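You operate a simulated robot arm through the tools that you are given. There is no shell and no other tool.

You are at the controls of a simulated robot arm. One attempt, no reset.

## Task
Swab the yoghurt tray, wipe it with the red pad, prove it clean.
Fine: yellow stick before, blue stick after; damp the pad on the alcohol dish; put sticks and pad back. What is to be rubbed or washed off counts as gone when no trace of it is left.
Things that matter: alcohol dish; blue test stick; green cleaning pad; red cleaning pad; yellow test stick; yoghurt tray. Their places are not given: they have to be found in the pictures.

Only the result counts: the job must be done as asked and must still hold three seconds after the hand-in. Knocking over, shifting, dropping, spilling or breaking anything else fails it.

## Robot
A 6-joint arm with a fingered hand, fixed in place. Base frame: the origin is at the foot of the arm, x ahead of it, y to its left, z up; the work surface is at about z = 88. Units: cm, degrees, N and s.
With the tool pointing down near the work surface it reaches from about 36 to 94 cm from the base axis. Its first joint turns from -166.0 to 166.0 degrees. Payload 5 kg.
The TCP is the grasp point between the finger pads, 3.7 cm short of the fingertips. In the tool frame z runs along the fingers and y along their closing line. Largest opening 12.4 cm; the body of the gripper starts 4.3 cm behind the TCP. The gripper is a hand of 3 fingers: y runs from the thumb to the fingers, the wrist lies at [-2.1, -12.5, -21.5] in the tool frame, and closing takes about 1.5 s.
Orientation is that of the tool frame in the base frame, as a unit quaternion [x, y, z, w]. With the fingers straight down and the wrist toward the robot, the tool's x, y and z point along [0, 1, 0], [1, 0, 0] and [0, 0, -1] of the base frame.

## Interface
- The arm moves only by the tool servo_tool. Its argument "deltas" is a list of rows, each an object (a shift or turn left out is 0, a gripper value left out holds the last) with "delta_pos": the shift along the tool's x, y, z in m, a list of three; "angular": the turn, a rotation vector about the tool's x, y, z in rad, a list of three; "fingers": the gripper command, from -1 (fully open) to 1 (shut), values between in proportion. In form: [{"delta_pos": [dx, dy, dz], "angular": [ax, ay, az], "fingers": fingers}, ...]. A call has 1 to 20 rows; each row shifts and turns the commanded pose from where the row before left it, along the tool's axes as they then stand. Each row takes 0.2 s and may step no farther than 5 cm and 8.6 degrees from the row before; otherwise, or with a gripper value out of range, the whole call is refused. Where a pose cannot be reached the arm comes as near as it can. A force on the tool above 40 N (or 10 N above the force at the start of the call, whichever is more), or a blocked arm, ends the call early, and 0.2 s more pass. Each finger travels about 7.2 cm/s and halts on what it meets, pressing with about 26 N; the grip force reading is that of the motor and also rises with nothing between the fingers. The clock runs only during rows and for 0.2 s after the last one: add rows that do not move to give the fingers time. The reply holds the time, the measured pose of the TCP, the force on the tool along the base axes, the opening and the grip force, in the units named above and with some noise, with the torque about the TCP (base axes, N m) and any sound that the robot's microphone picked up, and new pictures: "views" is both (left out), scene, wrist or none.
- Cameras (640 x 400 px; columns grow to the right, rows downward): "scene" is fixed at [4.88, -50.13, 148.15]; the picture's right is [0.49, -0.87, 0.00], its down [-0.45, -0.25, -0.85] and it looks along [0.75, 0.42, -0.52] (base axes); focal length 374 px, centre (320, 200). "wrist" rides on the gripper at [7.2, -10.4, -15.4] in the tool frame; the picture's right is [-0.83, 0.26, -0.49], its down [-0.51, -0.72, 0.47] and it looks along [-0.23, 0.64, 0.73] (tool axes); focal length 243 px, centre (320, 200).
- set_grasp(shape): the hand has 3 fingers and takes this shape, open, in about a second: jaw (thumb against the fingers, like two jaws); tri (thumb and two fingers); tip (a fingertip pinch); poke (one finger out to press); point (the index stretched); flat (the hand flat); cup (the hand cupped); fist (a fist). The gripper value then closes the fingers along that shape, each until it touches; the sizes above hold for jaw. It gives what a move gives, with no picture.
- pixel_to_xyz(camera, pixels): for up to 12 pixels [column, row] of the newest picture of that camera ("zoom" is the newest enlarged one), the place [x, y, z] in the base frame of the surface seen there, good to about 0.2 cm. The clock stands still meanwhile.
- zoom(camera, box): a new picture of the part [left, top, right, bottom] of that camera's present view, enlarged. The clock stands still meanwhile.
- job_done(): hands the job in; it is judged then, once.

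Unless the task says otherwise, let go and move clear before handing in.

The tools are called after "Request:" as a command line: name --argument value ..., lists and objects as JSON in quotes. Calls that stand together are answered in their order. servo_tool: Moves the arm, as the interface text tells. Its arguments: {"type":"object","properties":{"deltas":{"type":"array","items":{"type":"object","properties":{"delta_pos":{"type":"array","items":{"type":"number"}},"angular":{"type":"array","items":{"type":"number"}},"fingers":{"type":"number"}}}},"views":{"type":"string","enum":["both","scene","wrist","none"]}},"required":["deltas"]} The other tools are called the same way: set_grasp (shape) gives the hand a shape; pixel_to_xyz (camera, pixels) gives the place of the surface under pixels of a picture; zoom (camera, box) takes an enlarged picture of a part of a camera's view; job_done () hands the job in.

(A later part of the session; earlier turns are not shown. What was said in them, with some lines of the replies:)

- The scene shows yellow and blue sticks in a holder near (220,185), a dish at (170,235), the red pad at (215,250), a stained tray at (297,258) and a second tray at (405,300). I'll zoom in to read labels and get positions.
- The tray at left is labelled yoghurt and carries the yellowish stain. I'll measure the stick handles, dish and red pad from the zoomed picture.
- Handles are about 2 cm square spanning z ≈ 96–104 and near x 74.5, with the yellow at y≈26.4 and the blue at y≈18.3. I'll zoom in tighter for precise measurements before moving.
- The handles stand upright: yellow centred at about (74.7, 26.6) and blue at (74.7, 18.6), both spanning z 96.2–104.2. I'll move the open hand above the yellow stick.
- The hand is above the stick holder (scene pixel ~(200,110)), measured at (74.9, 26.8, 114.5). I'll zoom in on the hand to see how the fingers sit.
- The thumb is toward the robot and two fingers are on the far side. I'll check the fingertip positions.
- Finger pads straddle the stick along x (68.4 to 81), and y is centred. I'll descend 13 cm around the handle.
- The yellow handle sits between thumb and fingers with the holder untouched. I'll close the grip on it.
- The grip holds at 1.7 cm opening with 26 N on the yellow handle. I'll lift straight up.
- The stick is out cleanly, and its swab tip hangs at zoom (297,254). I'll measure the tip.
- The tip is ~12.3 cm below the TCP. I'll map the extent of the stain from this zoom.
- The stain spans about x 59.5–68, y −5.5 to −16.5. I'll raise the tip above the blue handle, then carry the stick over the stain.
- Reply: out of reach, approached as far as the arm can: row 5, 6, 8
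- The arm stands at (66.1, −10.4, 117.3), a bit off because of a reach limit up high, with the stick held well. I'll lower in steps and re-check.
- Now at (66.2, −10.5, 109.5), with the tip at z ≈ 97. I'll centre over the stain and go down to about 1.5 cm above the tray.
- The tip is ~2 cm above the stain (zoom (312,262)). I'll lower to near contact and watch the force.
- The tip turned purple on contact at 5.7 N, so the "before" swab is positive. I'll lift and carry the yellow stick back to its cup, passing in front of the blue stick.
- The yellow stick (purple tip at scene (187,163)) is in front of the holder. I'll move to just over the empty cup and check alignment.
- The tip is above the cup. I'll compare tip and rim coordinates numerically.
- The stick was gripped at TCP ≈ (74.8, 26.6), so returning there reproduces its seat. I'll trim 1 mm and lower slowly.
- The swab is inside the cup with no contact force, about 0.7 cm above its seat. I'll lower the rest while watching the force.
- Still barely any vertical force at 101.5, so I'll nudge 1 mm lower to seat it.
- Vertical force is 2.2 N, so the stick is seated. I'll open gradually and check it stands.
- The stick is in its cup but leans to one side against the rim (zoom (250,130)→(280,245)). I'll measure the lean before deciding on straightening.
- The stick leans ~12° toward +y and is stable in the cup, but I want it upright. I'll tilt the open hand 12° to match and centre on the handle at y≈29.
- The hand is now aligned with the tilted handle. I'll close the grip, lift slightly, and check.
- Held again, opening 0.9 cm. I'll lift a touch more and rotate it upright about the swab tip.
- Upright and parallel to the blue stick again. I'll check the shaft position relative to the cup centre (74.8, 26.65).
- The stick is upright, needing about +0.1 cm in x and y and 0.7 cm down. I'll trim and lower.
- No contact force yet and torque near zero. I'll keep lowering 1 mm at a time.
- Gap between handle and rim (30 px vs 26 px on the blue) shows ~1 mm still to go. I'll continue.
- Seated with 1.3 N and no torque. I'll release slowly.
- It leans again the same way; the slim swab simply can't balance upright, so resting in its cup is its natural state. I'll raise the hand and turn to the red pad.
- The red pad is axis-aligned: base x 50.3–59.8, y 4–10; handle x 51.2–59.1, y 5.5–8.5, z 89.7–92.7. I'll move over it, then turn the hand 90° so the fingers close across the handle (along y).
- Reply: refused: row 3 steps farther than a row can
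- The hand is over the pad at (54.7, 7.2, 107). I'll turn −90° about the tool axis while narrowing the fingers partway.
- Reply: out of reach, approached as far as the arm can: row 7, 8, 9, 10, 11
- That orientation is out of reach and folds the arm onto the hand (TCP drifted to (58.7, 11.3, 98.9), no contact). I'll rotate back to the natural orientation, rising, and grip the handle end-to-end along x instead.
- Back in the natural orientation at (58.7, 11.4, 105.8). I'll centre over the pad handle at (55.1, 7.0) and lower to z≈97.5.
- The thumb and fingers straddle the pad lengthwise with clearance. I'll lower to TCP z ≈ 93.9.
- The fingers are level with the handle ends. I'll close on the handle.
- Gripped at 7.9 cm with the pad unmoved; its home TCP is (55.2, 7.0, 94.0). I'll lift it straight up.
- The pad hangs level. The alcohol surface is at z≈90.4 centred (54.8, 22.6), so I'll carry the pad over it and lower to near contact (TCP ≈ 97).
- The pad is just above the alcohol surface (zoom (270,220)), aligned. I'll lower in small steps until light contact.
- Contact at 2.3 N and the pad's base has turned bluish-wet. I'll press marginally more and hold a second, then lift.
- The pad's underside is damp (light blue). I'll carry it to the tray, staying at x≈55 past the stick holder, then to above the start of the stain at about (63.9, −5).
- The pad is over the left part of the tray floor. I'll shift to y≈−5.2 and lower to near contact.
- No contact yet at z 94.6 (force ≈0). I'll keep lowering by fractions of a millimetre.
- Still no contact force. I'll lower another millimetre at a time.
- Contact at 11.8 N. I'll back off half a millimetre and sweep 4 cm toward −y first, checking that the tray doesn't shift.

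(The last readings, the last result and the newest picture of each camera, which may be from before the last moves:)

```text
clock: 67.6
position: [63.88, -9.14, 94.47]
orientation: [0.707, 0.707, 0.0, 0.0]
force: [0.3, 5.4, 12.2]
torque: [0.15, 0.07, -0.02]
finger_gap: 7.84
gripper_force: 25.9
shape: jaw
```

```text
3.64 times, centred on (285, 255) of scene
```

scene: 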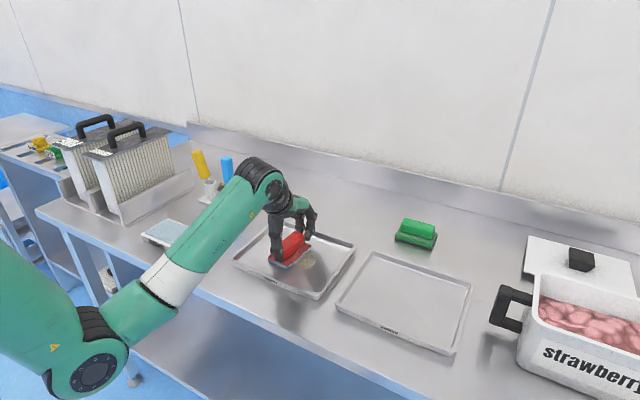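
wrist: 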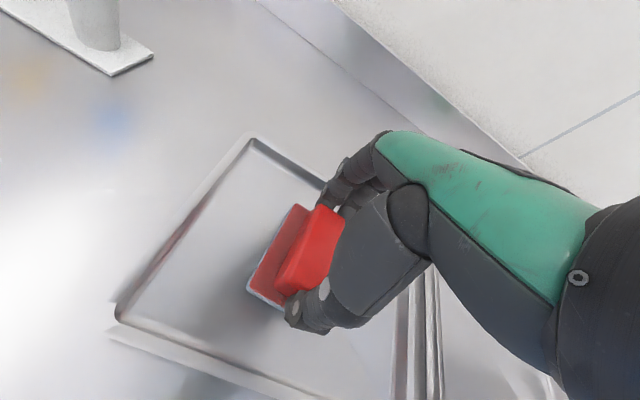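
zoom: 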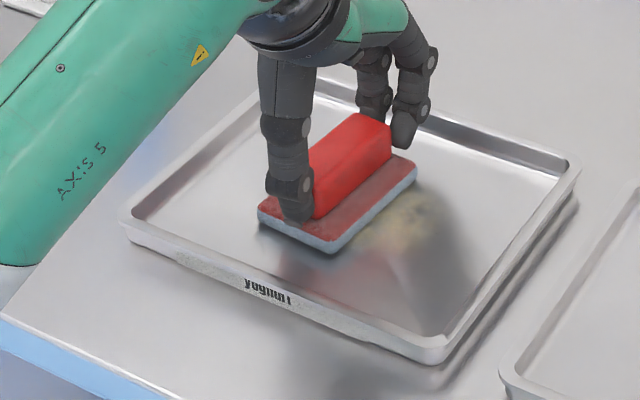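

The tray has not moved (label still at zoom (268,292)), with 12 N press and 5.4 N friction. I'll continue the sweep to y≈−17.

Request:
servo_tool --deltas '[{"delta_pos": [-0.01, 0, 0]}, {"delta_pos": [-0.01, 0, 0]}, {"delta_pos": [-0.01, 0, 0]}, {"delta_pos": [-0.01, 0, 0]}, {"delta_pos": [-0.01, 0, 0]}, {"delta_pos": [-0.01, 0, 0]}, {"delta_pos": [-0.01, 0, 0]}, {"delta_pos": [-0.007, 0, 0]}, {}]'

Request:
zoom --camera "scene" --box '[220, 200, 350, 310]'

```text
clock: 69.6
position: [64.0, -16.77, 94.32]
orientation: [0.707, 0.707, 0.0, 0.0]
force: [-1.4, 4.9, 7.6]
torque: [0.13, 0.09, -0.05]
finger_gap: 7.84
gripper_force: 25.9
shape: jaw
```

scene: 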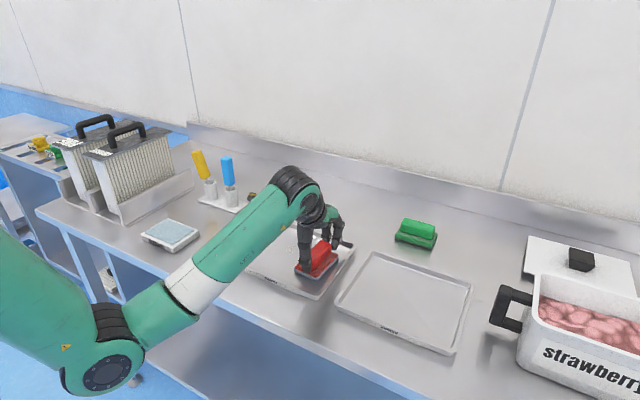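
wrist: 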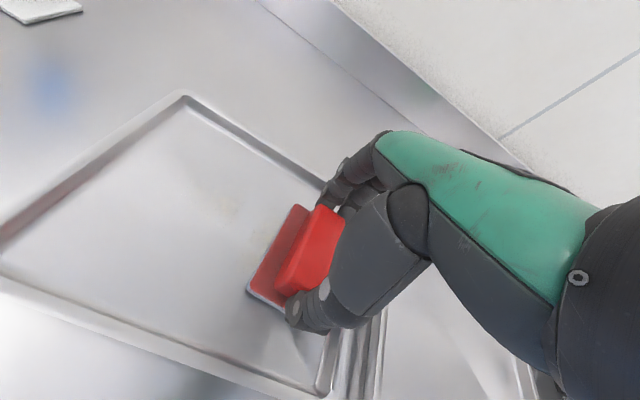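

```text
3.64 times, centred on (285, 255) of scene
```

zoom: 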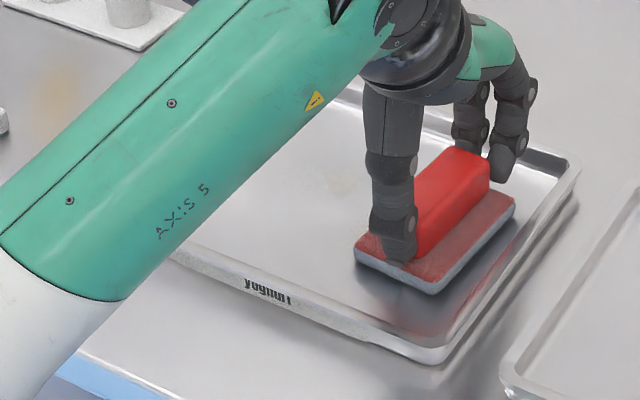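

One sweep removed nearly all; a faint trace remains at zoom (340,183). I'll sweep back at x≈65.5.

Request:
servo_tool --deltas '[{"delta_pos": [0, 0.008, 0]}, {"delta_pos": [0, 0.007, 0]}, {"delta_pos": [0.01, 0, 0]}, {"delta_pos": [0.01, 0, 0]}, {"delta_pos": [0.01, 0, 0]}, {"delta_pos": [0.01, 0, 0]}, {"delta_pos": [0.01, 0, 0]}, {"delta_pos": [0.01, 0, 0]}, {"delta_pos": [0.01, 0, 0]}, {"delta_pos": [0.01, 0, 0]}, {"delta_pos": [0.01, 0, 0]}, {"delta_pos": [0.01, 0, 0]}, {"delta_pos": [0.01, 0, 0]}, {"delta_pos": [0.008, 0, 0]}, {}]'

Request:
zoom --camera "scene" --box '[220, 200, 350, 310]'

```text
clock: 72.8
position: [65.51, -4.94, 94.44]
orientation: [0.707, 0.707, 0.0, 0.0]
force: [0.1, -3.4, 5.0]
torque: [-0.08, -0.04, -0.01]
finger_gap: 7.82
gripper_force: 26.4
shape: jaw
```

scene: 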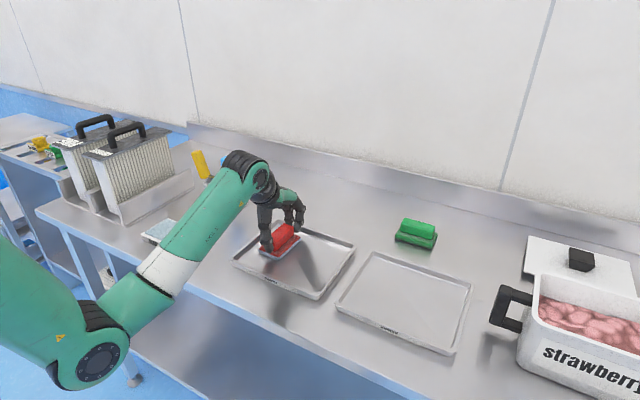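
wrist: 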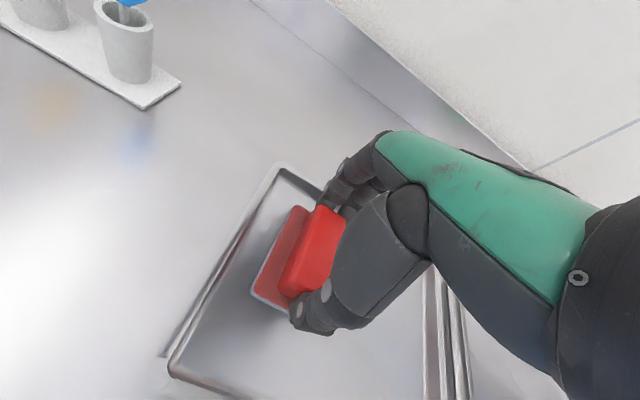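

```text
3.64 times, centred on (285, 255) of scene
```

zoom: 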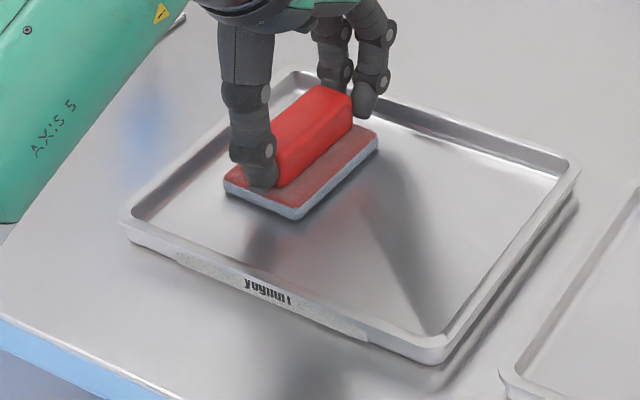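

No stain visible now. For safety I'll do two more passes, out at x≈62 and back at x≈64.

Request:
servo_tool --deltas '[{"delta_pos": [0, -0.01, 0]}, {"delta_pos": [0, -0.01, 0]}, {"delta_pos": [0, -0.015, 0]}, {"delta_pos": [-0.01, 0, 0]}, {"delta_pos": [-0.01, 0, 0]}, {"delta_pos": [-0.01, 0, 0]}, {"delta_pos": [-0.01, 0, 0]}, {"delta_pos": [-0.01, 0, 0]}, {"delta_pos": [-0.01, 0, 0]}, {"delta_pos": [-0.01, 0, 0]}, {"delta_pos": [-0.01, 0, 0]}, {"delta_pos": [-0.01, 0, 0]}, {"delta_pos": [-0.01, 0, 0]}, {"delta_pos": [-0.01, 0, 0]}, {"delta_pos": [-0.01, 0, 0]}, {}]' --views "none"

Request:
servo_tool --deltas '[{"delta_pos": [0, 0.01, 0]}, {"delta_pos": [0, 0.01, 0]}, {"delta_pos": [0.01, 0, 0]}, {"delta_pos": [0.01, 0, 0]}, {"delta_pos": [0.01, 0, 0]}, {"delta_pos": [0.01, 0, 0]}, {"delta_pos": [0.01, 0, 0]}, {"delta_pos": [0.01, 0, 0]}, {"delta_pos": [0.01, 0, 0]}, {"delta_pos": [0.01, 0, 0]}, {"delta_pos": [0.01, 0, 0]}, {"delta_pos": [0.01, 0, 0]}, {"delta_pos": [0.01, 0, 0]}, {"delta_pos": [0.01, 0, 0]}, {}]'

```text
clock: 76.2
position: [62.07, -17.05, 94.45]
orientation: [0.707, 0.707, 0.0, 0.0]
force: [0.1, 4.1, 5.4]
torque: [0.13, 0.07, -0.02]
finger_gap: 7.83
gripper_force: 26.2
shape: jaw
```

```text
clock: 79.4
position: [63.89, -5.09, 94.34]
orientation: [0.707, 0.707, 0.0, 0.0]
force: [0.1, -7.2, 12.4]
torque: [-0.18, -0.07, -0.01]
finger_gap: 7.85
gripper_force: 26.1
shape: jaw
```

scene: 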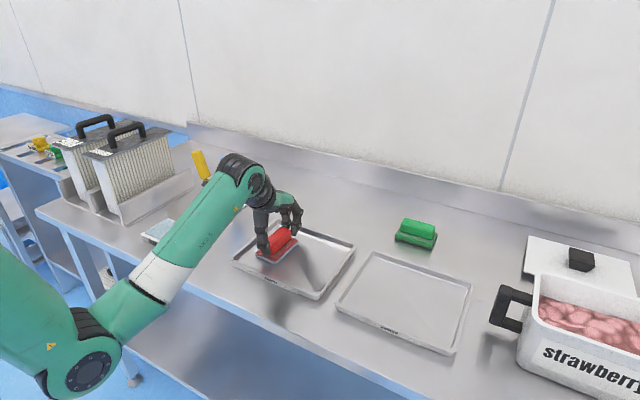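
wrist: 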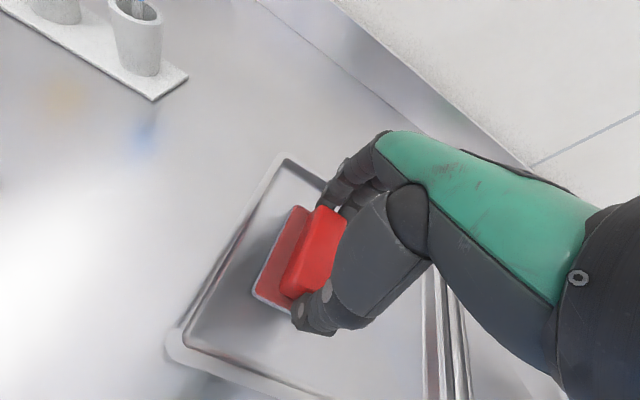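

All passes finished with forces under ~13 N and the tray in place. I'll lift the pad and move back toward its home while checking the tray.

Request:
servo_tool --deltas '[{"delta_pos": [0, 0, -0.01]}, {"delta_pos": [0, 0, -0.02]}, {"delta_pos": [0, 0, -0.03]}, {"delta_pos": [0.03, -0.022, 0]}, {"delta_pos": [0.03, -0.022, 0]}, {"delta_pos": [0.03, -0.022, 0]}, {"delta_pos": [0.031, -0.021, 0]}, {}, {}]'

Request:
zoom --camera "scene" --box '[225, 210, 365, 305]'

Request:
zoom --camera "scene" --box '[160, 180, 270, 280]'

```text
clock: 81.4
position: [55.2, 7.13, 100.51]
orientation: [0.707, 0.707, 0.0, 0.0]
force: [-0.7, 0.5, -1.5]
torque: [0.0, -0.04, 0.01]
finger_gap: 7.85
gripper_force: 25.9
shape: jaw
```

scene: 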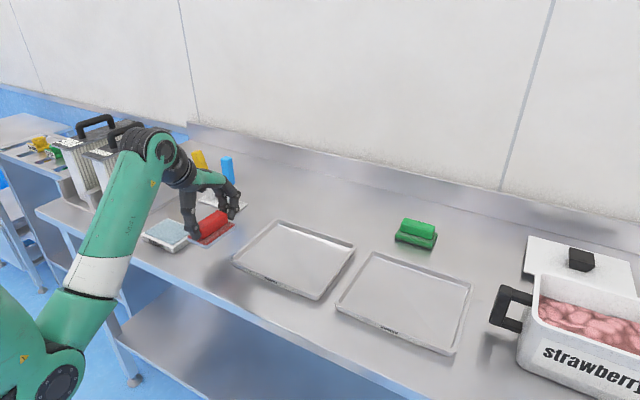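
wrist: 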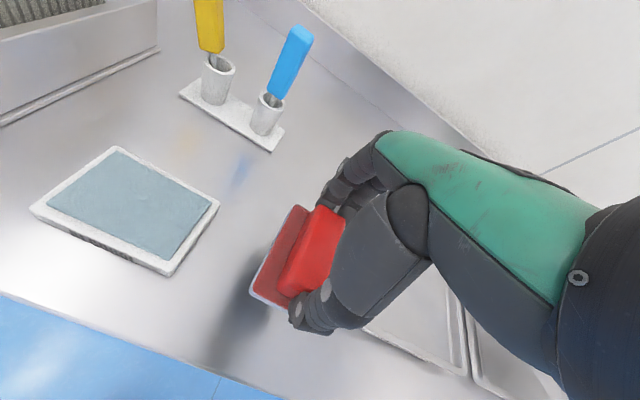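

```text
4.21 times, centred on (295, 258) of scene
```

zoom: 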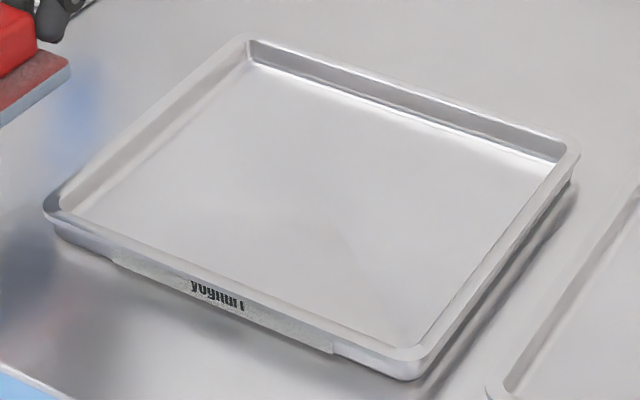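

```text
4.00 times, centred on (215, 230) of scene
```

zoom: 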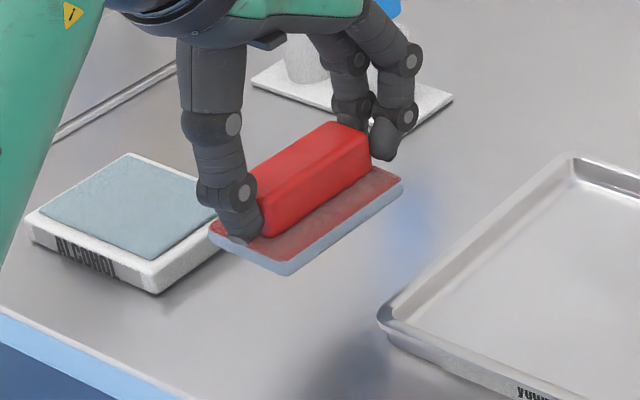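

The tray looks clean in the zoom. I'll take a tighter look at the former stain area before setting the pad down.

Request:
zoom --camera "scene" --box '[265, 235, 335, 280]'

Request:
servo_tool --deltas '[{"delta_pos": [0, 0, 0.02]}, {"delta_pos": [0, 0, 0.02]}, {"delta_pos": [0, 0, 0.015]}, {"delta_pos": [0, 0, 0.005]}, {}, {}]' --views "none"

```text
8.89 times, centred on (300, 258) of scene
```

zoom: 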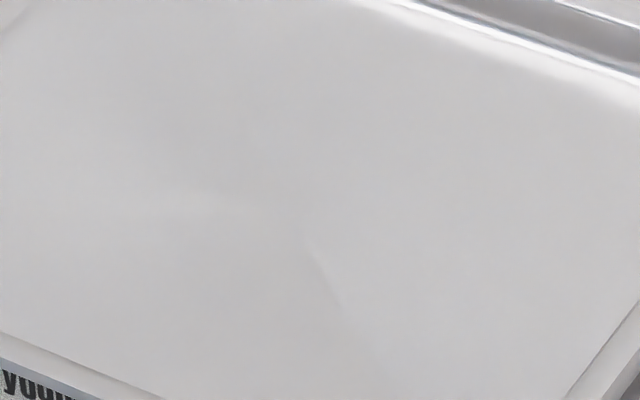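

```text
clock: 82.8
position: [55.22, 6.95, 94.42]
orientation: [0.707, 0.707, 0.0, 0.001]
force: [0.6, -0.4, -0.4]
torque: [-0.01, 0.0, -0.04]
finger_gap: 7.84
gripper_force: 25.9
shape: jaw
```

No trace is left on the tray. The pad is now ~0.4 cm above its home spot, so I'll lower it gently to contact.

Request:
servo_tool --deltas '[{"delta_pos": [0, 0, 0.002]}, {"delta_pos": [0, 0, 0.001]}, {}]' --views "none"

Request:
servo_tool --deltas '[{"delta_pos": [0, 0, 0.001]}, {}]' --views "none"

```text
clock: 83.6
position: [55.24, 7.19, 94.2]
orientation: [0.707, 0.707, 0.0, 0.0]
force: [0.1, -0.2, -0.9]
torque: [0.01, -0.02, 0.01]
finger_gap: 7.81
gripper_force: 25.9
shape: jaw
```

```text
clock: 84.2
position: [55.18, 7.16, 94.08]
orientation: [0.707, 0.707, 0.001, 0.001]
force: [-0.9, 0.7, 3.7]
torque: [0.0, 0.03, -0.02]
finger_gap: 7.85
gripper_force: 25.9
shape: jaw
```

The pad is down with 3.7 N at (55.2, 7.1), matching its original place. I'll open the fingers and check.

Request:
servo_tool --deltas '[{"fingers": -0.3}, {"fingers": -0.45}, {"fingers": -0.7}, {"fingers": -1}, {"fingers": -1}, {"fingers": -1}, {}]'

Request:
zoom --camera "scene" --box '[160, 190, 270, 290]'

```text
clock: 85.8
position: [55.2, 7.1, 93.83]
orientation: [0.707, 0.707, 0.0, 0.0]
force: [0.5, -0.7, 0.8]
torque: [0.0, 0.0, 0.02]
finger_gap: 12.36
gripper_force: 0.0
shape: jaw
```

scene: 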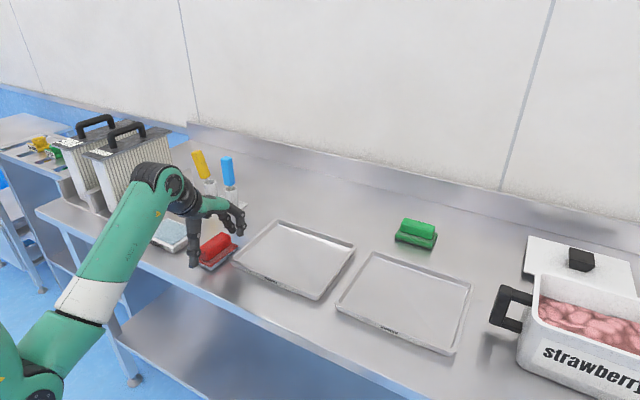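
wrist: 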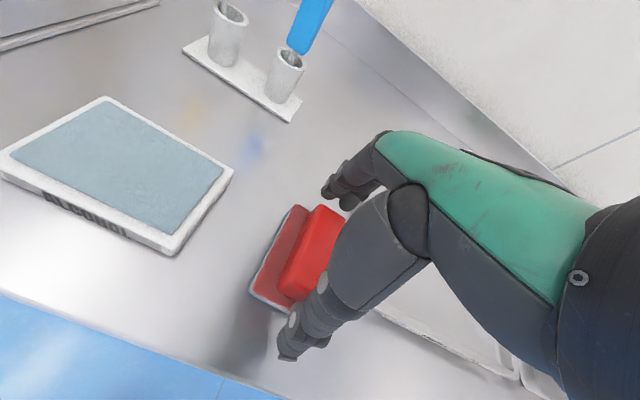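

```text
4.00 times, centred on (215, 240) of scene
```

zoom: 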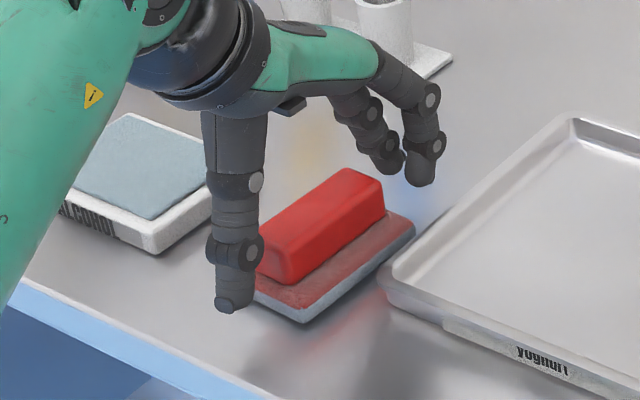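

The pad sits back in place. I'll rise and move the open hand above the blue stick at (74.75, 18.6).

Request:
servo_tool --deltas '[{"delta_pos": [0, 0, -0.02]}, {"delta_pos": [0, 0, -0.04]}, {"delta_pos": [0, 0, -0.04]}, {"delta_pos": [0, 0, -0.04]}, {"delta_pos": [0.03, 0.02, -0.02]}, {"delta_pos": [0.035, 0.03, -0.01]}, {"delta_pos": [0.035, 0.035, -0.01]}, {"delta_pos": [0.015, 0.04, -0.01]}, {"delta_pos": [0, 0.035, -0.01]}, {"delta_pos": [0, 0.035, 0]}, {}, {}]'

```text
refused: row 7 steps farther than a row can; nothing moved
```

Request:
servo_tool --deltas '[{"delta_pos": [0, 0, -0.02]}, {"delta_pos": [0, 0, -0.04]}, {"delta_pos": [0, 0, -0.04]}, {"delta_pos": [0, 0, -0.04]}, {"delta_pos": [0.03, 0.02, -0.02]}, {"delta_pos": [0.035, 0.03, -0.01]}, {"delta_pos": [0.03, 0.035, -0.01]}, {"delta_pos": [0.02, 0.04, -0.01]}, {"delta_pos": [0, 0.035, -0.01]}, {"delta_pos": [0, 0.035, 0]}, {}, {}]'

Request:
zoom --camera "scene" --box '[165, 90, 275, 220]'

```text
clock: 88.4
position: [74.86, 18.42, 113.83]
orientation: [0.707, 0.707, 0.0, 0.0]
force: [0.3, 0.3, 0.9]
torque: [-0.05, -0.01, 0.02]
finger_gap: 12.37
gripper_force: 0.1
shape: jaw
```

scene: 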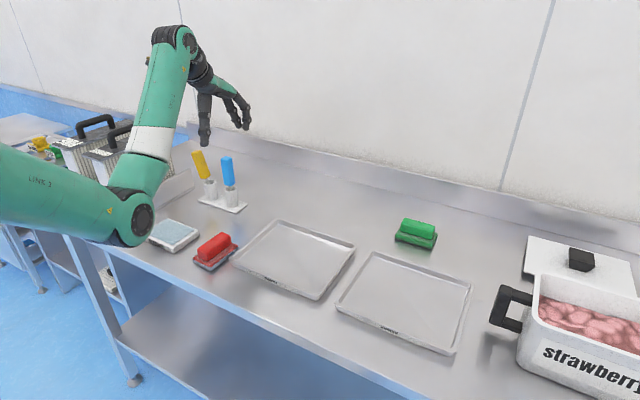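
wrist: 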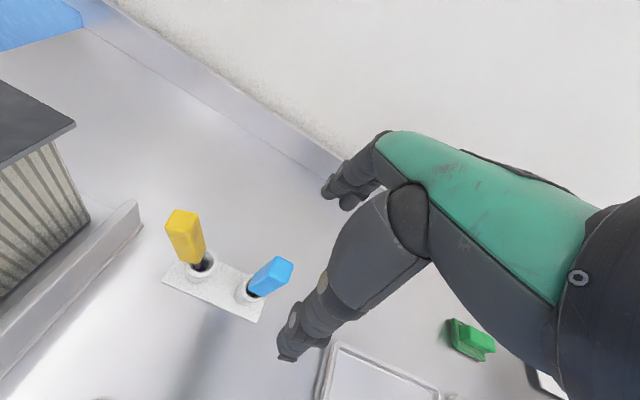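

```text
3.08 times, centred on (220, 155) of scene
```

zoom: 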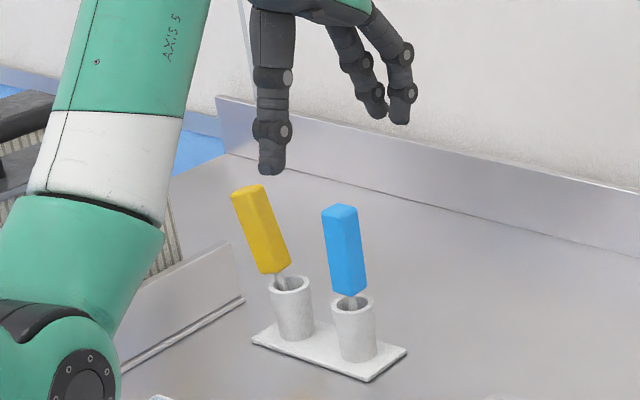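

The hand is above the still-upright blue stick. I'll trim +0.15 cm in y and descend around the handle.

Request:
servo_tool --deltas '[{"delta_pos": [0.0015, -0.001, 0.02]}, {"delta_pos": [0, 0, 0.025]}, {"delta_pos": [0, 0, 0.025]}, {"delta_pos": [0, 0, 0.025]}, {"delta_pos": [0, 0, 0.02]}, {"delta_pos": [0, 0, 0.009]}, {}, {}]'

Request:
zoom --camera "scene" --box '[180, 120, 260, 215]'

```text
clock: 90.2
position: [74.84, 18.83, 101.4]
orientation: [0.707, 0.707, 0.0, 0.0]
force: [0.2, 0.4, -0.2]
torque: [0.03, -0.03, 0.02]
finger_gap: 12.38
gripper_force: 0.1
shape: jaw
```

scene: 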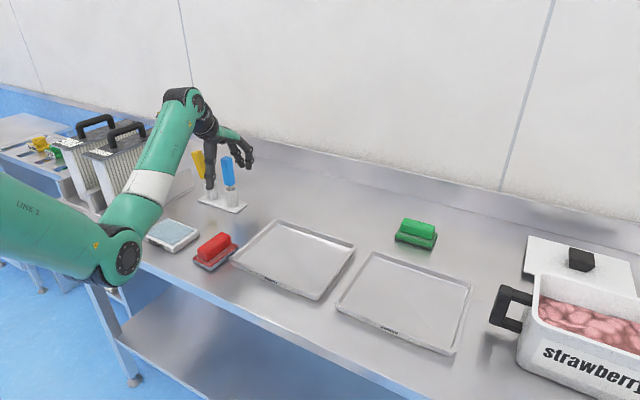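
wrist: 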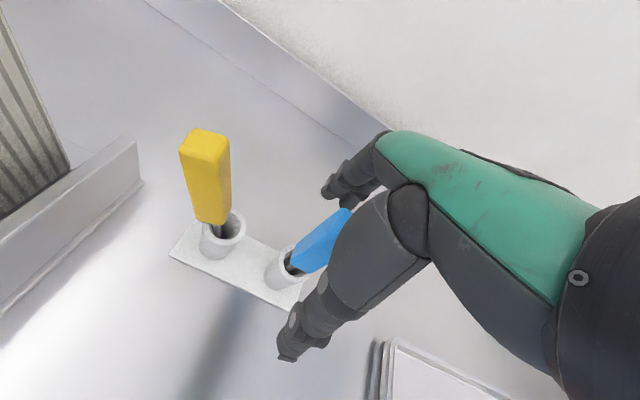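

```text
4.21 times, centred on (220, 168) of scene
```

zoom: 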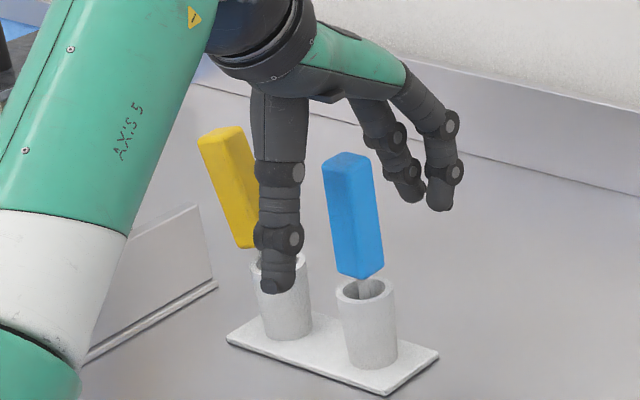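

The blue handle is between thumb and fingers. I'll trim 1 mm and close the grip.

Request:
servo_tool --deltas '[{"delta_pos": [-0.0008, 0, 0], "fingers": -0.6}, {"fingers": 0.2}, {"fingers": 0.4}, {"fingers": 0.6}, {"fingers": 0.8}, {"fingers": 1}, {"fingers": 1}, {"fingers": 1}, {"fingers": 1}]'

Request:
zoom --camera "scene" --box '[180, 120, 260, 215]'

```text
clock: 92.2
position: [74.66, 18.72, 101.49]
orientation: [0.707, 0.707, 0.0, 0.001]
force: [0.9, 0.5, -0.9]
torque: [-0.01, -0.02, -0.02]
finger_gap: 1.86
gripper_force: 25.9
shape: jaw
```

scene: 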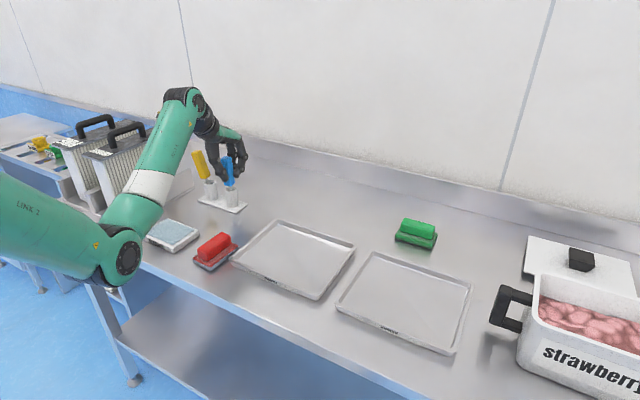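
wrist: 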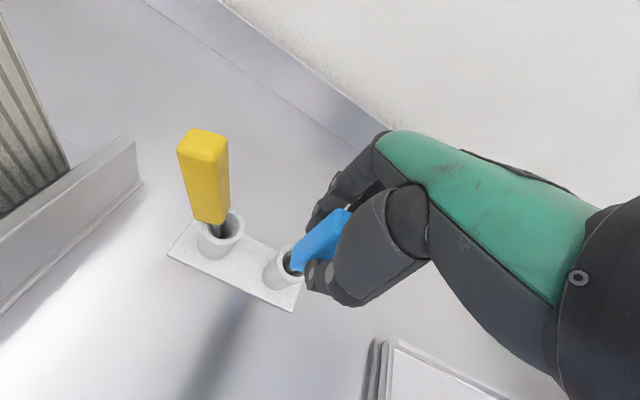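

```text
4.21 times, centred on (220, 168) of scene
```

zoom: 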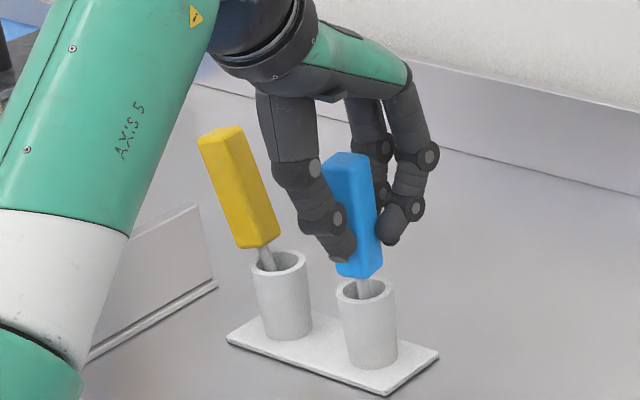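

Blue stick gripped with 26 N. I'll lift it straight out.

Request:
servo_tool --deltas '[{"delta_pos": [0, 0, -0.01]}, {"delta_pos": [0, 0, -0.02]}, {"delta_pos": [0, 0, -0.025]}, {"delta_pos": [0, 0, -0.025]}, {"delta_pos": [0, 0, -0.025]}, {}]'

Request:
zoom --camera "scene" --box '[190, 100, 260, 215]'

```text
clock: 93.6
position: [74.78, 18.72, 112.08]
orientation: [0.707, 0.707, 0.001, 0.001]
force: [0.1, -0.2, 0.1]
torque: [0.02, -0.03, 0.0]
finger_gap: 1.85
gripper_force: 25.8
shape: jaw
```

scene: 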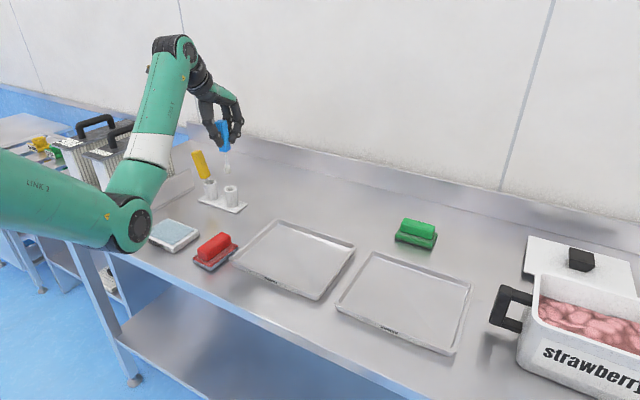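
wrist: 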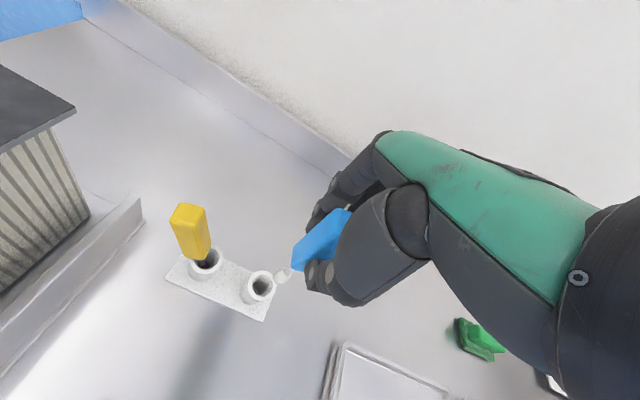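

```text
3.48 times, centred on (225, 158) of scene
```

zoom: 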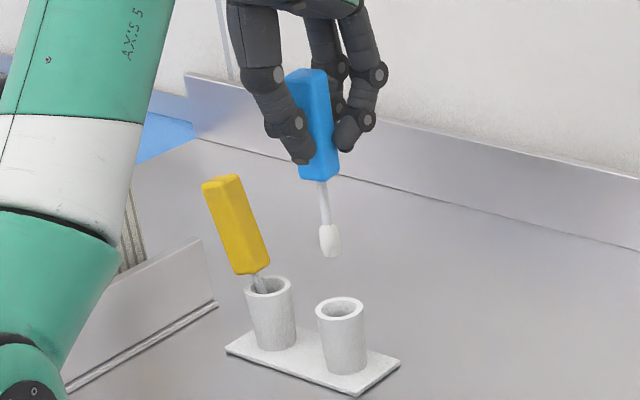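

The blue stick is free with a clean white swab tip. I'll carry it over the former stain centre (64.1, −10.8).

Request:
servo_tool --deltas '[{"delta_pos": [-0.0328, -0.0119, 0]}, {"delta_pos": [-0.0328, -0.0119, 0]}, {"delta_pos": [-0.0328, -0.0119, 0]}, {"delta_pos": [-0.0328, -0.0119, 0]}, {"delta_pos": [-0.0328, -0.0119, 0]}, {"delta_pos": [-0.0328, -0.0119, 0]}, {"delta_pos": [-0.0328, -0.0119, 0]}, {"delta_pos": [-0.0328, -0.0119, 0]}, {"delta_pos": [-0.0328, -0.0119, 0]}, {"delta_pos": [0, 0, 0.03]}, {"delta_pos": [0, 0, 0.03]}, {"delta_pos": [0, 0, 0.03]}, {}, {}]'

Request:
zoom --camera "scene" --box '[255, 180, 345, 290]'

```text
clock: 96.6
position: [63.58, -10.89, 102.99]
orientation: [0.707, 0.707, 0.0, -0.001]
force: [0.1, 0.5, -1.1]
torque: [0.01, 0.04, 0.03]
finger_gap: 1.84
gripper_force: 26.2
shape: jaw
```

scene: 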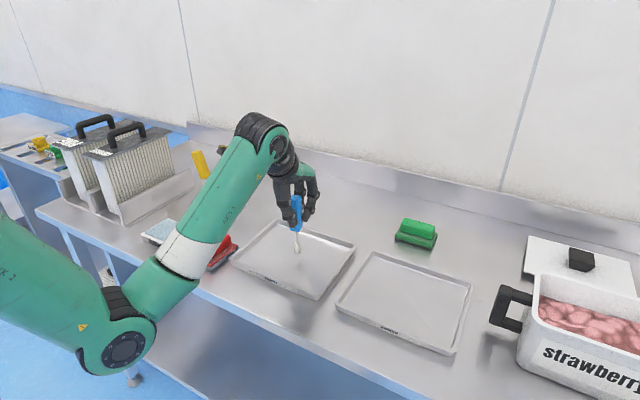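
wrist: 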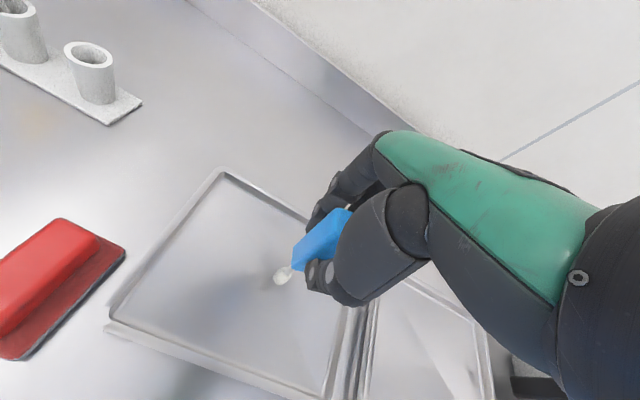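

```text
3.64 times, centred on (300, 235) of scene
```

zoom: 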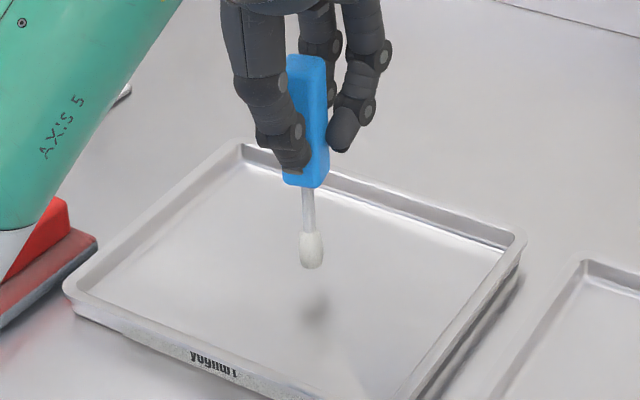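

The tip hovers over the cleaned centre (zoom (312,265)). I'll lower gently to contact.

Request:
servo_tool --deltas '[{"delta_pos": [0, 0.004, 0.01]}, {"delta_pos": [0, 0, 0.005]}, {}]' --views "none"

Request:
servo_tool --deltas '[{"delta_pos": [0, 0, 0.0015]}, {}]' --views "none"

Request:
servo_tool --deltas '[{"delta_pos": [0, 0, 0.001]}, {}]' --views "none"

Request:
zoom --camera "scene" --box '[270, 210, 330, 290]'

```text
clock: 97.4
position: [64.21, -10.95, 101.61]
orientation: [0.707, 0.707, 0.0, 0.0]
force: [-0.1, -0.1, -0.4]
torque: [0.02, -0.01, -0.02]
finger_gap: 1.85
gripper_force: 25.9
shape: jaw
```

```text
clock: 98.0
position: [64.19, -11.0, 101.46]
orientation: [0.707, 0.707, 0.0, 0.0]
force: [0.5, -0.5, 0.1]
torque: [0.02, 0.01, -0.02]
finger_gap: 1.87
gripper_force: 26.4
shape: jaw
```

```text
clock: 98.6
position: [64.28, -10.99, 101.29]
orientation: [0.707, 0.707, 0.001, 0.001]
force: [0.1, -0.4, -0.5]
torque: [-0.02, -0.02, 0.01]
finger_gap: 1.84
gripper_force: 25.7
shape: jaw
```

```text
5.00 times, centred on (300, 250) of scene
```

zoom: 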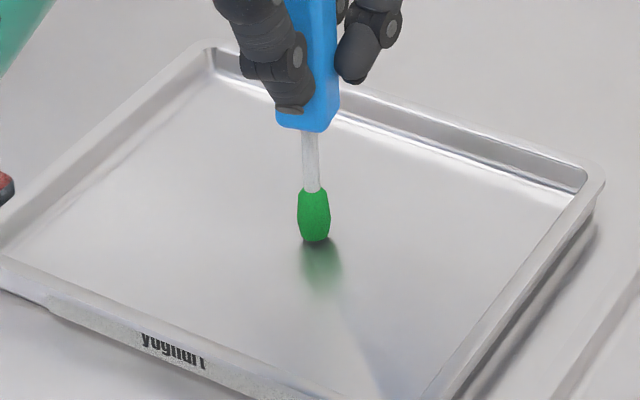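

The tip turned green: the tray is proven clean. I'll lift and carry the blue stick back above its cup.

Request:
servo_tool --deltas '[{"delta_pos": [0, 0, -0.015]}, {"delta_pos": [0, 0, -0.03]}, {"delta_pos": [0, 0, -0.035]}, {"delta_pos": [0, 0, -0.028]}, {"delta_pos": [0.0328, 0.0117, 0]}, {"delta_pos": [0.0328, 0.0117, 0]}, {"delta_pos": [0.0328, 0.0117, 0]}, {"delta_pos": [0.0328, 0.0117, 0]}, {"delta_pos": [0.0328, 0.0117, 0]}, {"delta_pos": [0.0328, 0.0117, 0]}, {"delta_pos": [0.0328, 0.0117, 0]}, {"delta_pos": [0.0328, 0.0117, 0]}, {"delta_pos": [0.033, 0.0117, 0]}, {}, {}]'

Request:
zoom --camera "scene" --box '[190, 120, 260, 215]'

```text
clock: 101.8
position: [74.72, 18.83, 112.27]
orientation: [0.708, 0.706, -0.001, 0.0]
force: [-0.7, 0.7, -0.6]
torque: [0.01, -0.01, -0.01]
finger_gap: 1.85
gripper_force: 26.2
shape: jaw
```

scene: 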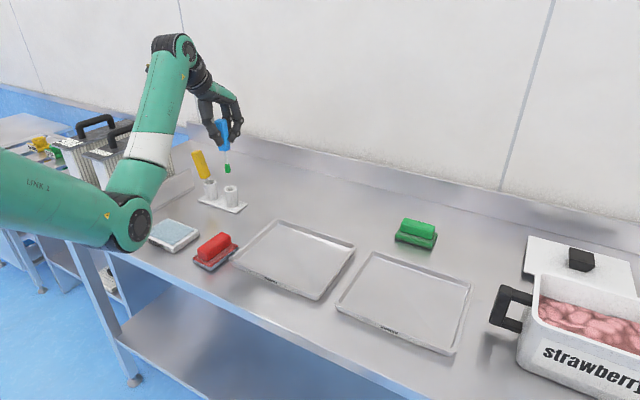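
wrist: 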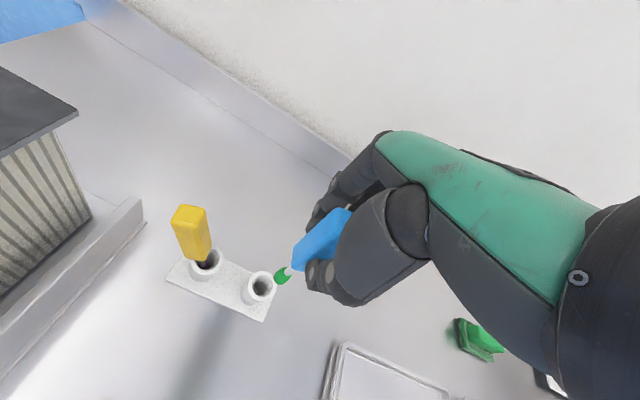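

```text
4.21 times, centred on (225, 168) of scene
```

zoom: 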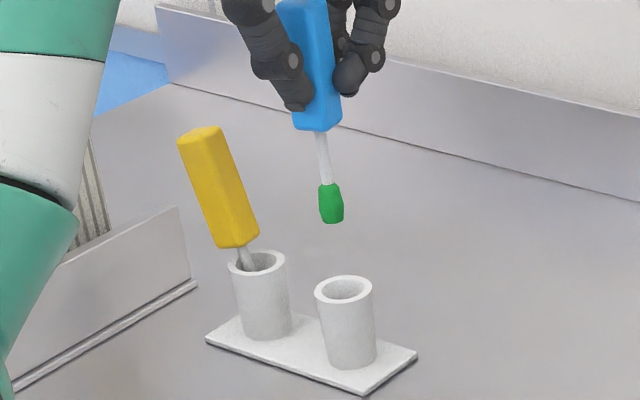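

The green tip is directly above its empty cup. I'll lower it in slowly, matching the original grip spot.

Request:
servo_tool --deltas '[{"delta_pos": [-0.0007, 0, 0.02]}, {"delta_pos": [0, 0, 0.02]}, {"delta_pos": [0, 0, 0.015]}, {"delta_pos": [0, 0, 0.015]}, {"delta_pos": [0, 0, 0.015]}, {"delta_pos": [0, 0, 0.015]}, {}, {}]'

Request:
zoom --camera "scene" --box '[190, 120, 260, 215]'

```text
clock: 103.6
position: [74.84, 18.79, 102.0]
orientation: [0.707, 0.707, 0.0, 0.0]
force: [-0.1, 1.2, -0.2]
torque: [0.07, -0.02, -0.02]
finger_gap: 1.83
gripper_force: 26.3
shape: jaw
```

scene: 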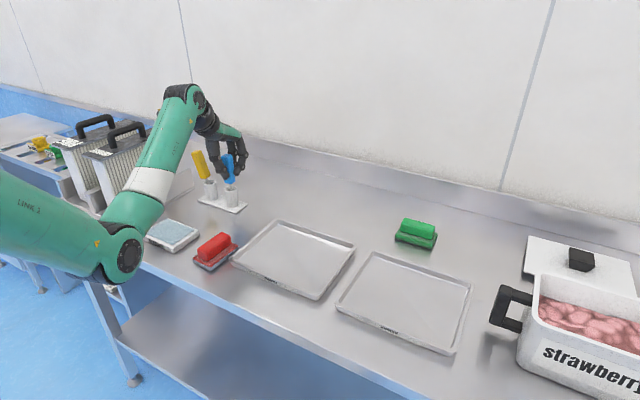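
wrist: 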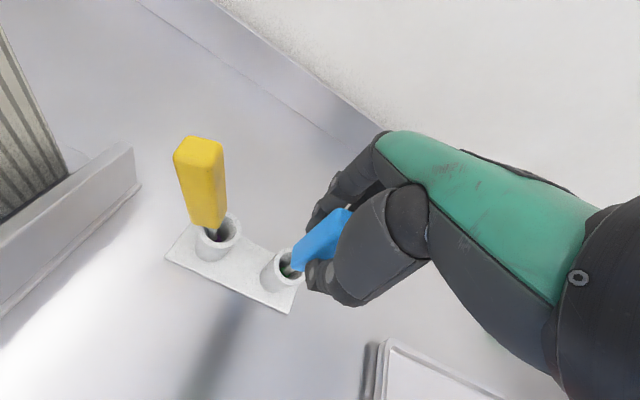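

```text
4.21 times, centred on (225, 168) of scene
```

zoom: 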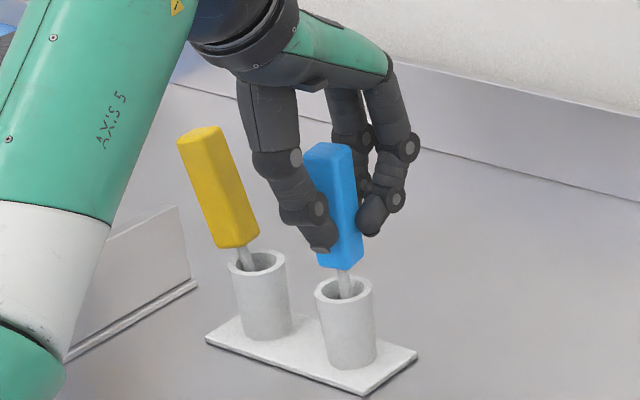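

A slight side force (Fy 1.2 N) suggests the tip brushes the cup's −y wall. I'll shift +0.15 cm in y and lower to the seat.

Request:
servo_tool --deltas '[{"delta_pos": [0.0015, 0, 0]}, {"delta_pos": [0, 0, 0.003]}, {}]' --views "none"

Request:
servo_tool --deltas '[{"delta_pos": [0, 0, 0.002]}, {}]' --views "none"

Request:
servo_tool --deltas '[{"delta_pos": [0, 0, 0.001]}, {}]' --views "none"

```text
clock: 104.4
position: [74.79, 18.78, 101.89]
orientation: [0.707, 0.707, 0.0, 0.0]
force: [-0.5, 0.0, 0.0]
torque: [0.0, -0.03, 0.02]
finger_gap: 1.82
gripper_force: 25.5
shape: jaw
```

```text
clock: 105.0
position: [74.92, 18.69, 101.63]
orientation: [0.706, 0.708, 0.0, 0.0]
force: [0.5, 0.3, -0.8]
torque: [0.01, -0.06, 0.0]
finger_gap: 1.83
gripper_force: 26.3
shape: jaw
```

```text
clock: 105.6
position: [74.88, 18.81, 101.48]
orientation: [0.707, 0.707, 0.0, 0.0]
force: [0.2, 0.4, -0.3]
torque: [0.0, -0.02, -0.02]
finger_gap: 1.85
gripper_force: 25.5
shape: jaw
```

Side forces are gone. I'll lower the last bit until the tip touches the cup floor.

Request:
servo_tool --deltas '[{"delta_pos": [0, 0, 0.001]}, {}]' --views "none"

Request:
servo_tool --deltas '[{"delta_pos": [0, 0, 0.0007]}, {}]' --views "none"

Request:
zoom --camera "scene" --box '[190, 120, 260, 215]'

```text
clock: 106.2
position: [74.9, 18.81, 101.44]
orientation: [0.707, 0.707, -0.001, 0.0]
force: [0.7, 0.6, -0.8]
torque: [0.02, -0.04, 0.06]
finger_gap: 1.83
gripper_force: 26.1
shape: jaw
```

```text
clock: 106.8
position: [74.88, 18.77, 101.31]
orientation: [0.707, 0.707, 0.0, 0.0]
force: [-0.3, 0.7, 1.3]
torque: [0.04, 0.01, 0.02]
finger_gap: 1.84
gripper_force: 26.1
shape: jaw
```

```text
4.21 times, centred on (225, 168) of scene
```

zoom: 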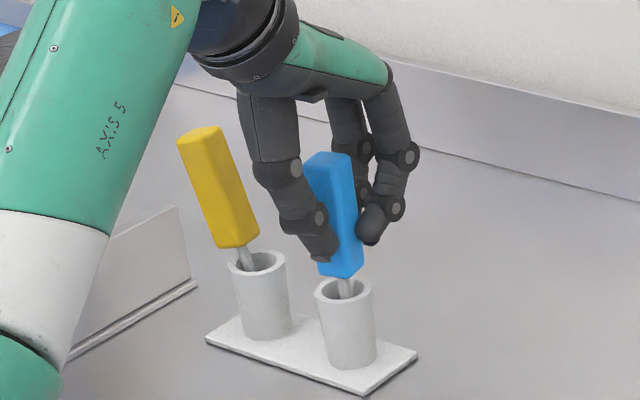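

The blue stick is seated (1.3 N vertical). I'll release it slowly and check how it settles.

Request:
servo_tool --deltas '[{"fingers": 0.8}, {"fingers": 0.7}, {"fingers": 0.65}, {"fingers": 0.6}, {"fingers": 0.55}, {"fingers": 0.5}, {"fingers": 0.4}, {"fingers": 0.2}, {"fingers": -0.2}, {"fingers": -0.6}, {"fingers": -1}, {"fingers": -1}, {"fingers": -1}]'

Request:
zoom --camera "scene" --box '[190, 120, 260, 215]'

```text
clock: 109.6
position: [74.92, 18.81, 101.44]
orientation: [0.707, 0.707, 0.0, 0.001]
force: [0.4, 0.4, 0.9]
torque: [-0.01, 0.02, 0.0]
finger_gap: 12.37
gripper_force: 0.1
shape: jaw
```

scene: 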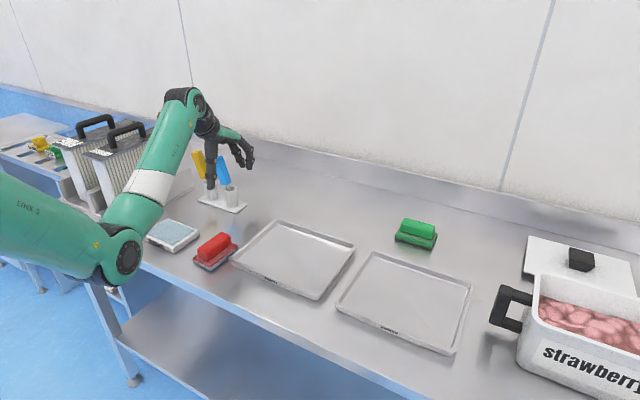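
wrist: 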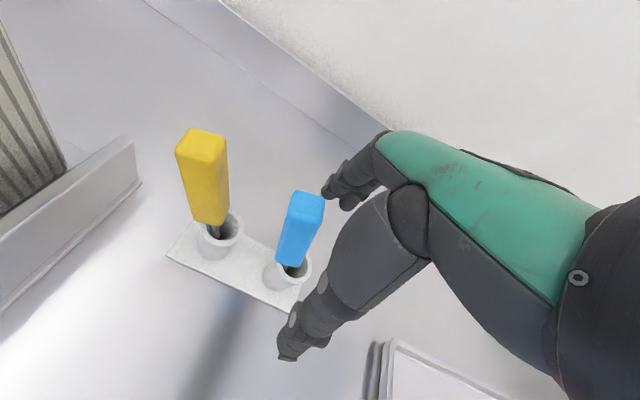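

```text
4.21 times, centred on (225, 168) of scene
```

zoom: 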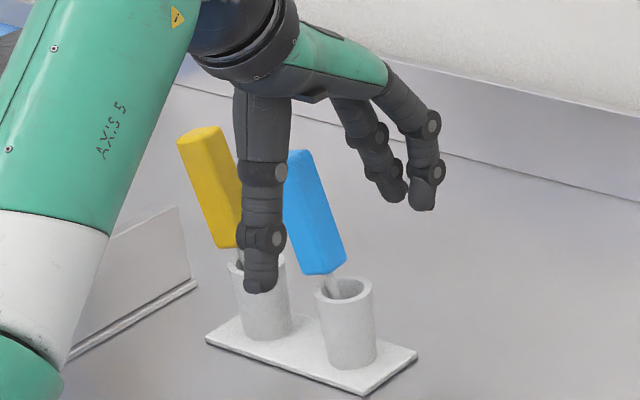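

The blue stick rests in its cup, leaning on the rim just like the yellow. I'll raise the hand straight up and back away.

Request:
servo_tool --deltas '[{"delta_pos": [0, 0, -0.015]}, {"delta_pos": [0, 0, -0.03]}, {"delta_pos": [0, 0, -0.04]}, {"delta_pos": [0, 0, -0.04]}, {"delta_pos": [0, -0.03, 0]}, {"delta_pos": [0, -0.03, 0]}, {}, {}, {}, {}]'

Request:
zoom --camera "scene" --box '[180, 130, 270, 280]'

Request:
zoom --camera "scene" --box '[265, 235, 335, 280]'

Request:
pixel_to_xyz --camera "scene" --pixels '[[278, 221], [353, 246], [317, 299], [231, 261], [217, 240], [170, 233]]'

```text
clock: 111.8
position: [68.88, 18.75, 113.78]
orientation: [0.707, 0.707, 0.0, 0.0]
force: [0.4, 0.3, 1.0]
torque: [0.01, 0.0, -0.01]
finger_gap: 12.43
gripper_force: 0.1
shape: jaw
```

scene: 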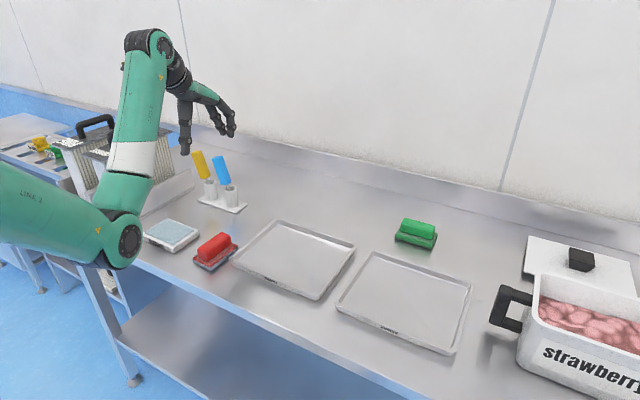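
wrist: 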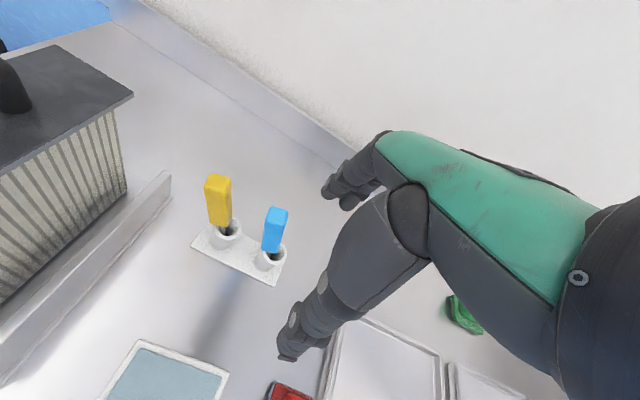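

```text
2.67 times, centred on (225, 205) of scene
```

zoom: 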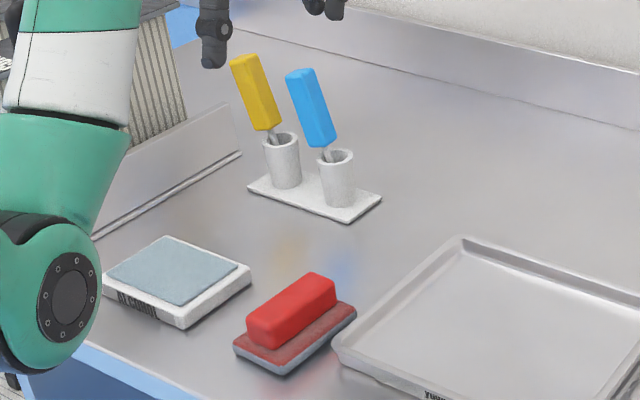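

```text
8.89 times, centred on (300, 258) of scene
```

zoom: 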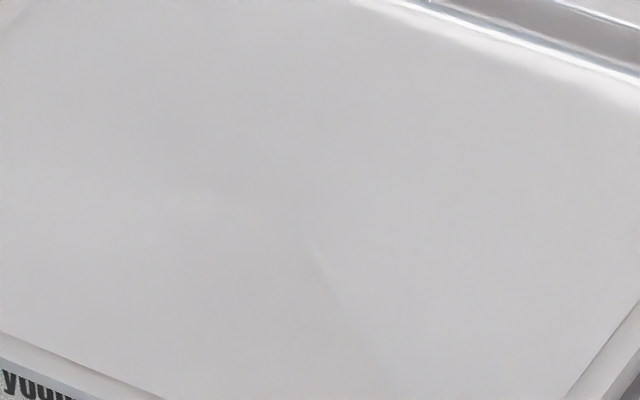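

```text
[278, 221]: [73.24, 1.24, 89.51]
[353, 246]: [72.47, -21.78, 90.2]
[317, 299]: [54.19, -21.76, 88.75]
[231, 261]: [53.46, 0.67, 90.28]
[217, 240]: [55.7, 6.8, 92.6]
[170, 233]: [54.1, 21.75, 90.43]
```

The tray is spotless and unmoved, and the pad is on its original spot. Both sticks rest in their cups, leaning on the rims, with the hand clear. I'm handing the job in.

Request:
job_done

```text
The job is handed in.
```

The yoghurt tray has been swabbed, wiped and tested clean, and I've handed the job in. I don't have the verdict yet.

- **Before swab:** the yellow stick's tip turned purple on the stain, so the tray tested dirty.
- **Wipe:** I damped the red pad on the alcohol dish and made four passes over the stain. A close-up afterwards showed no trace left, and the tray had not moved.
- **After swab:** the blue stick's tip turned green at the same spot, so the tray tested clean.
- **Put back:** the red pad is on its original spot and both sticks are in their own cups.

Both sticks lean against the rims of their cups, where they originally stood upright. I reseated the yellow one upright once, but it tipped over to the same lean when released. I left the blue one leaning.
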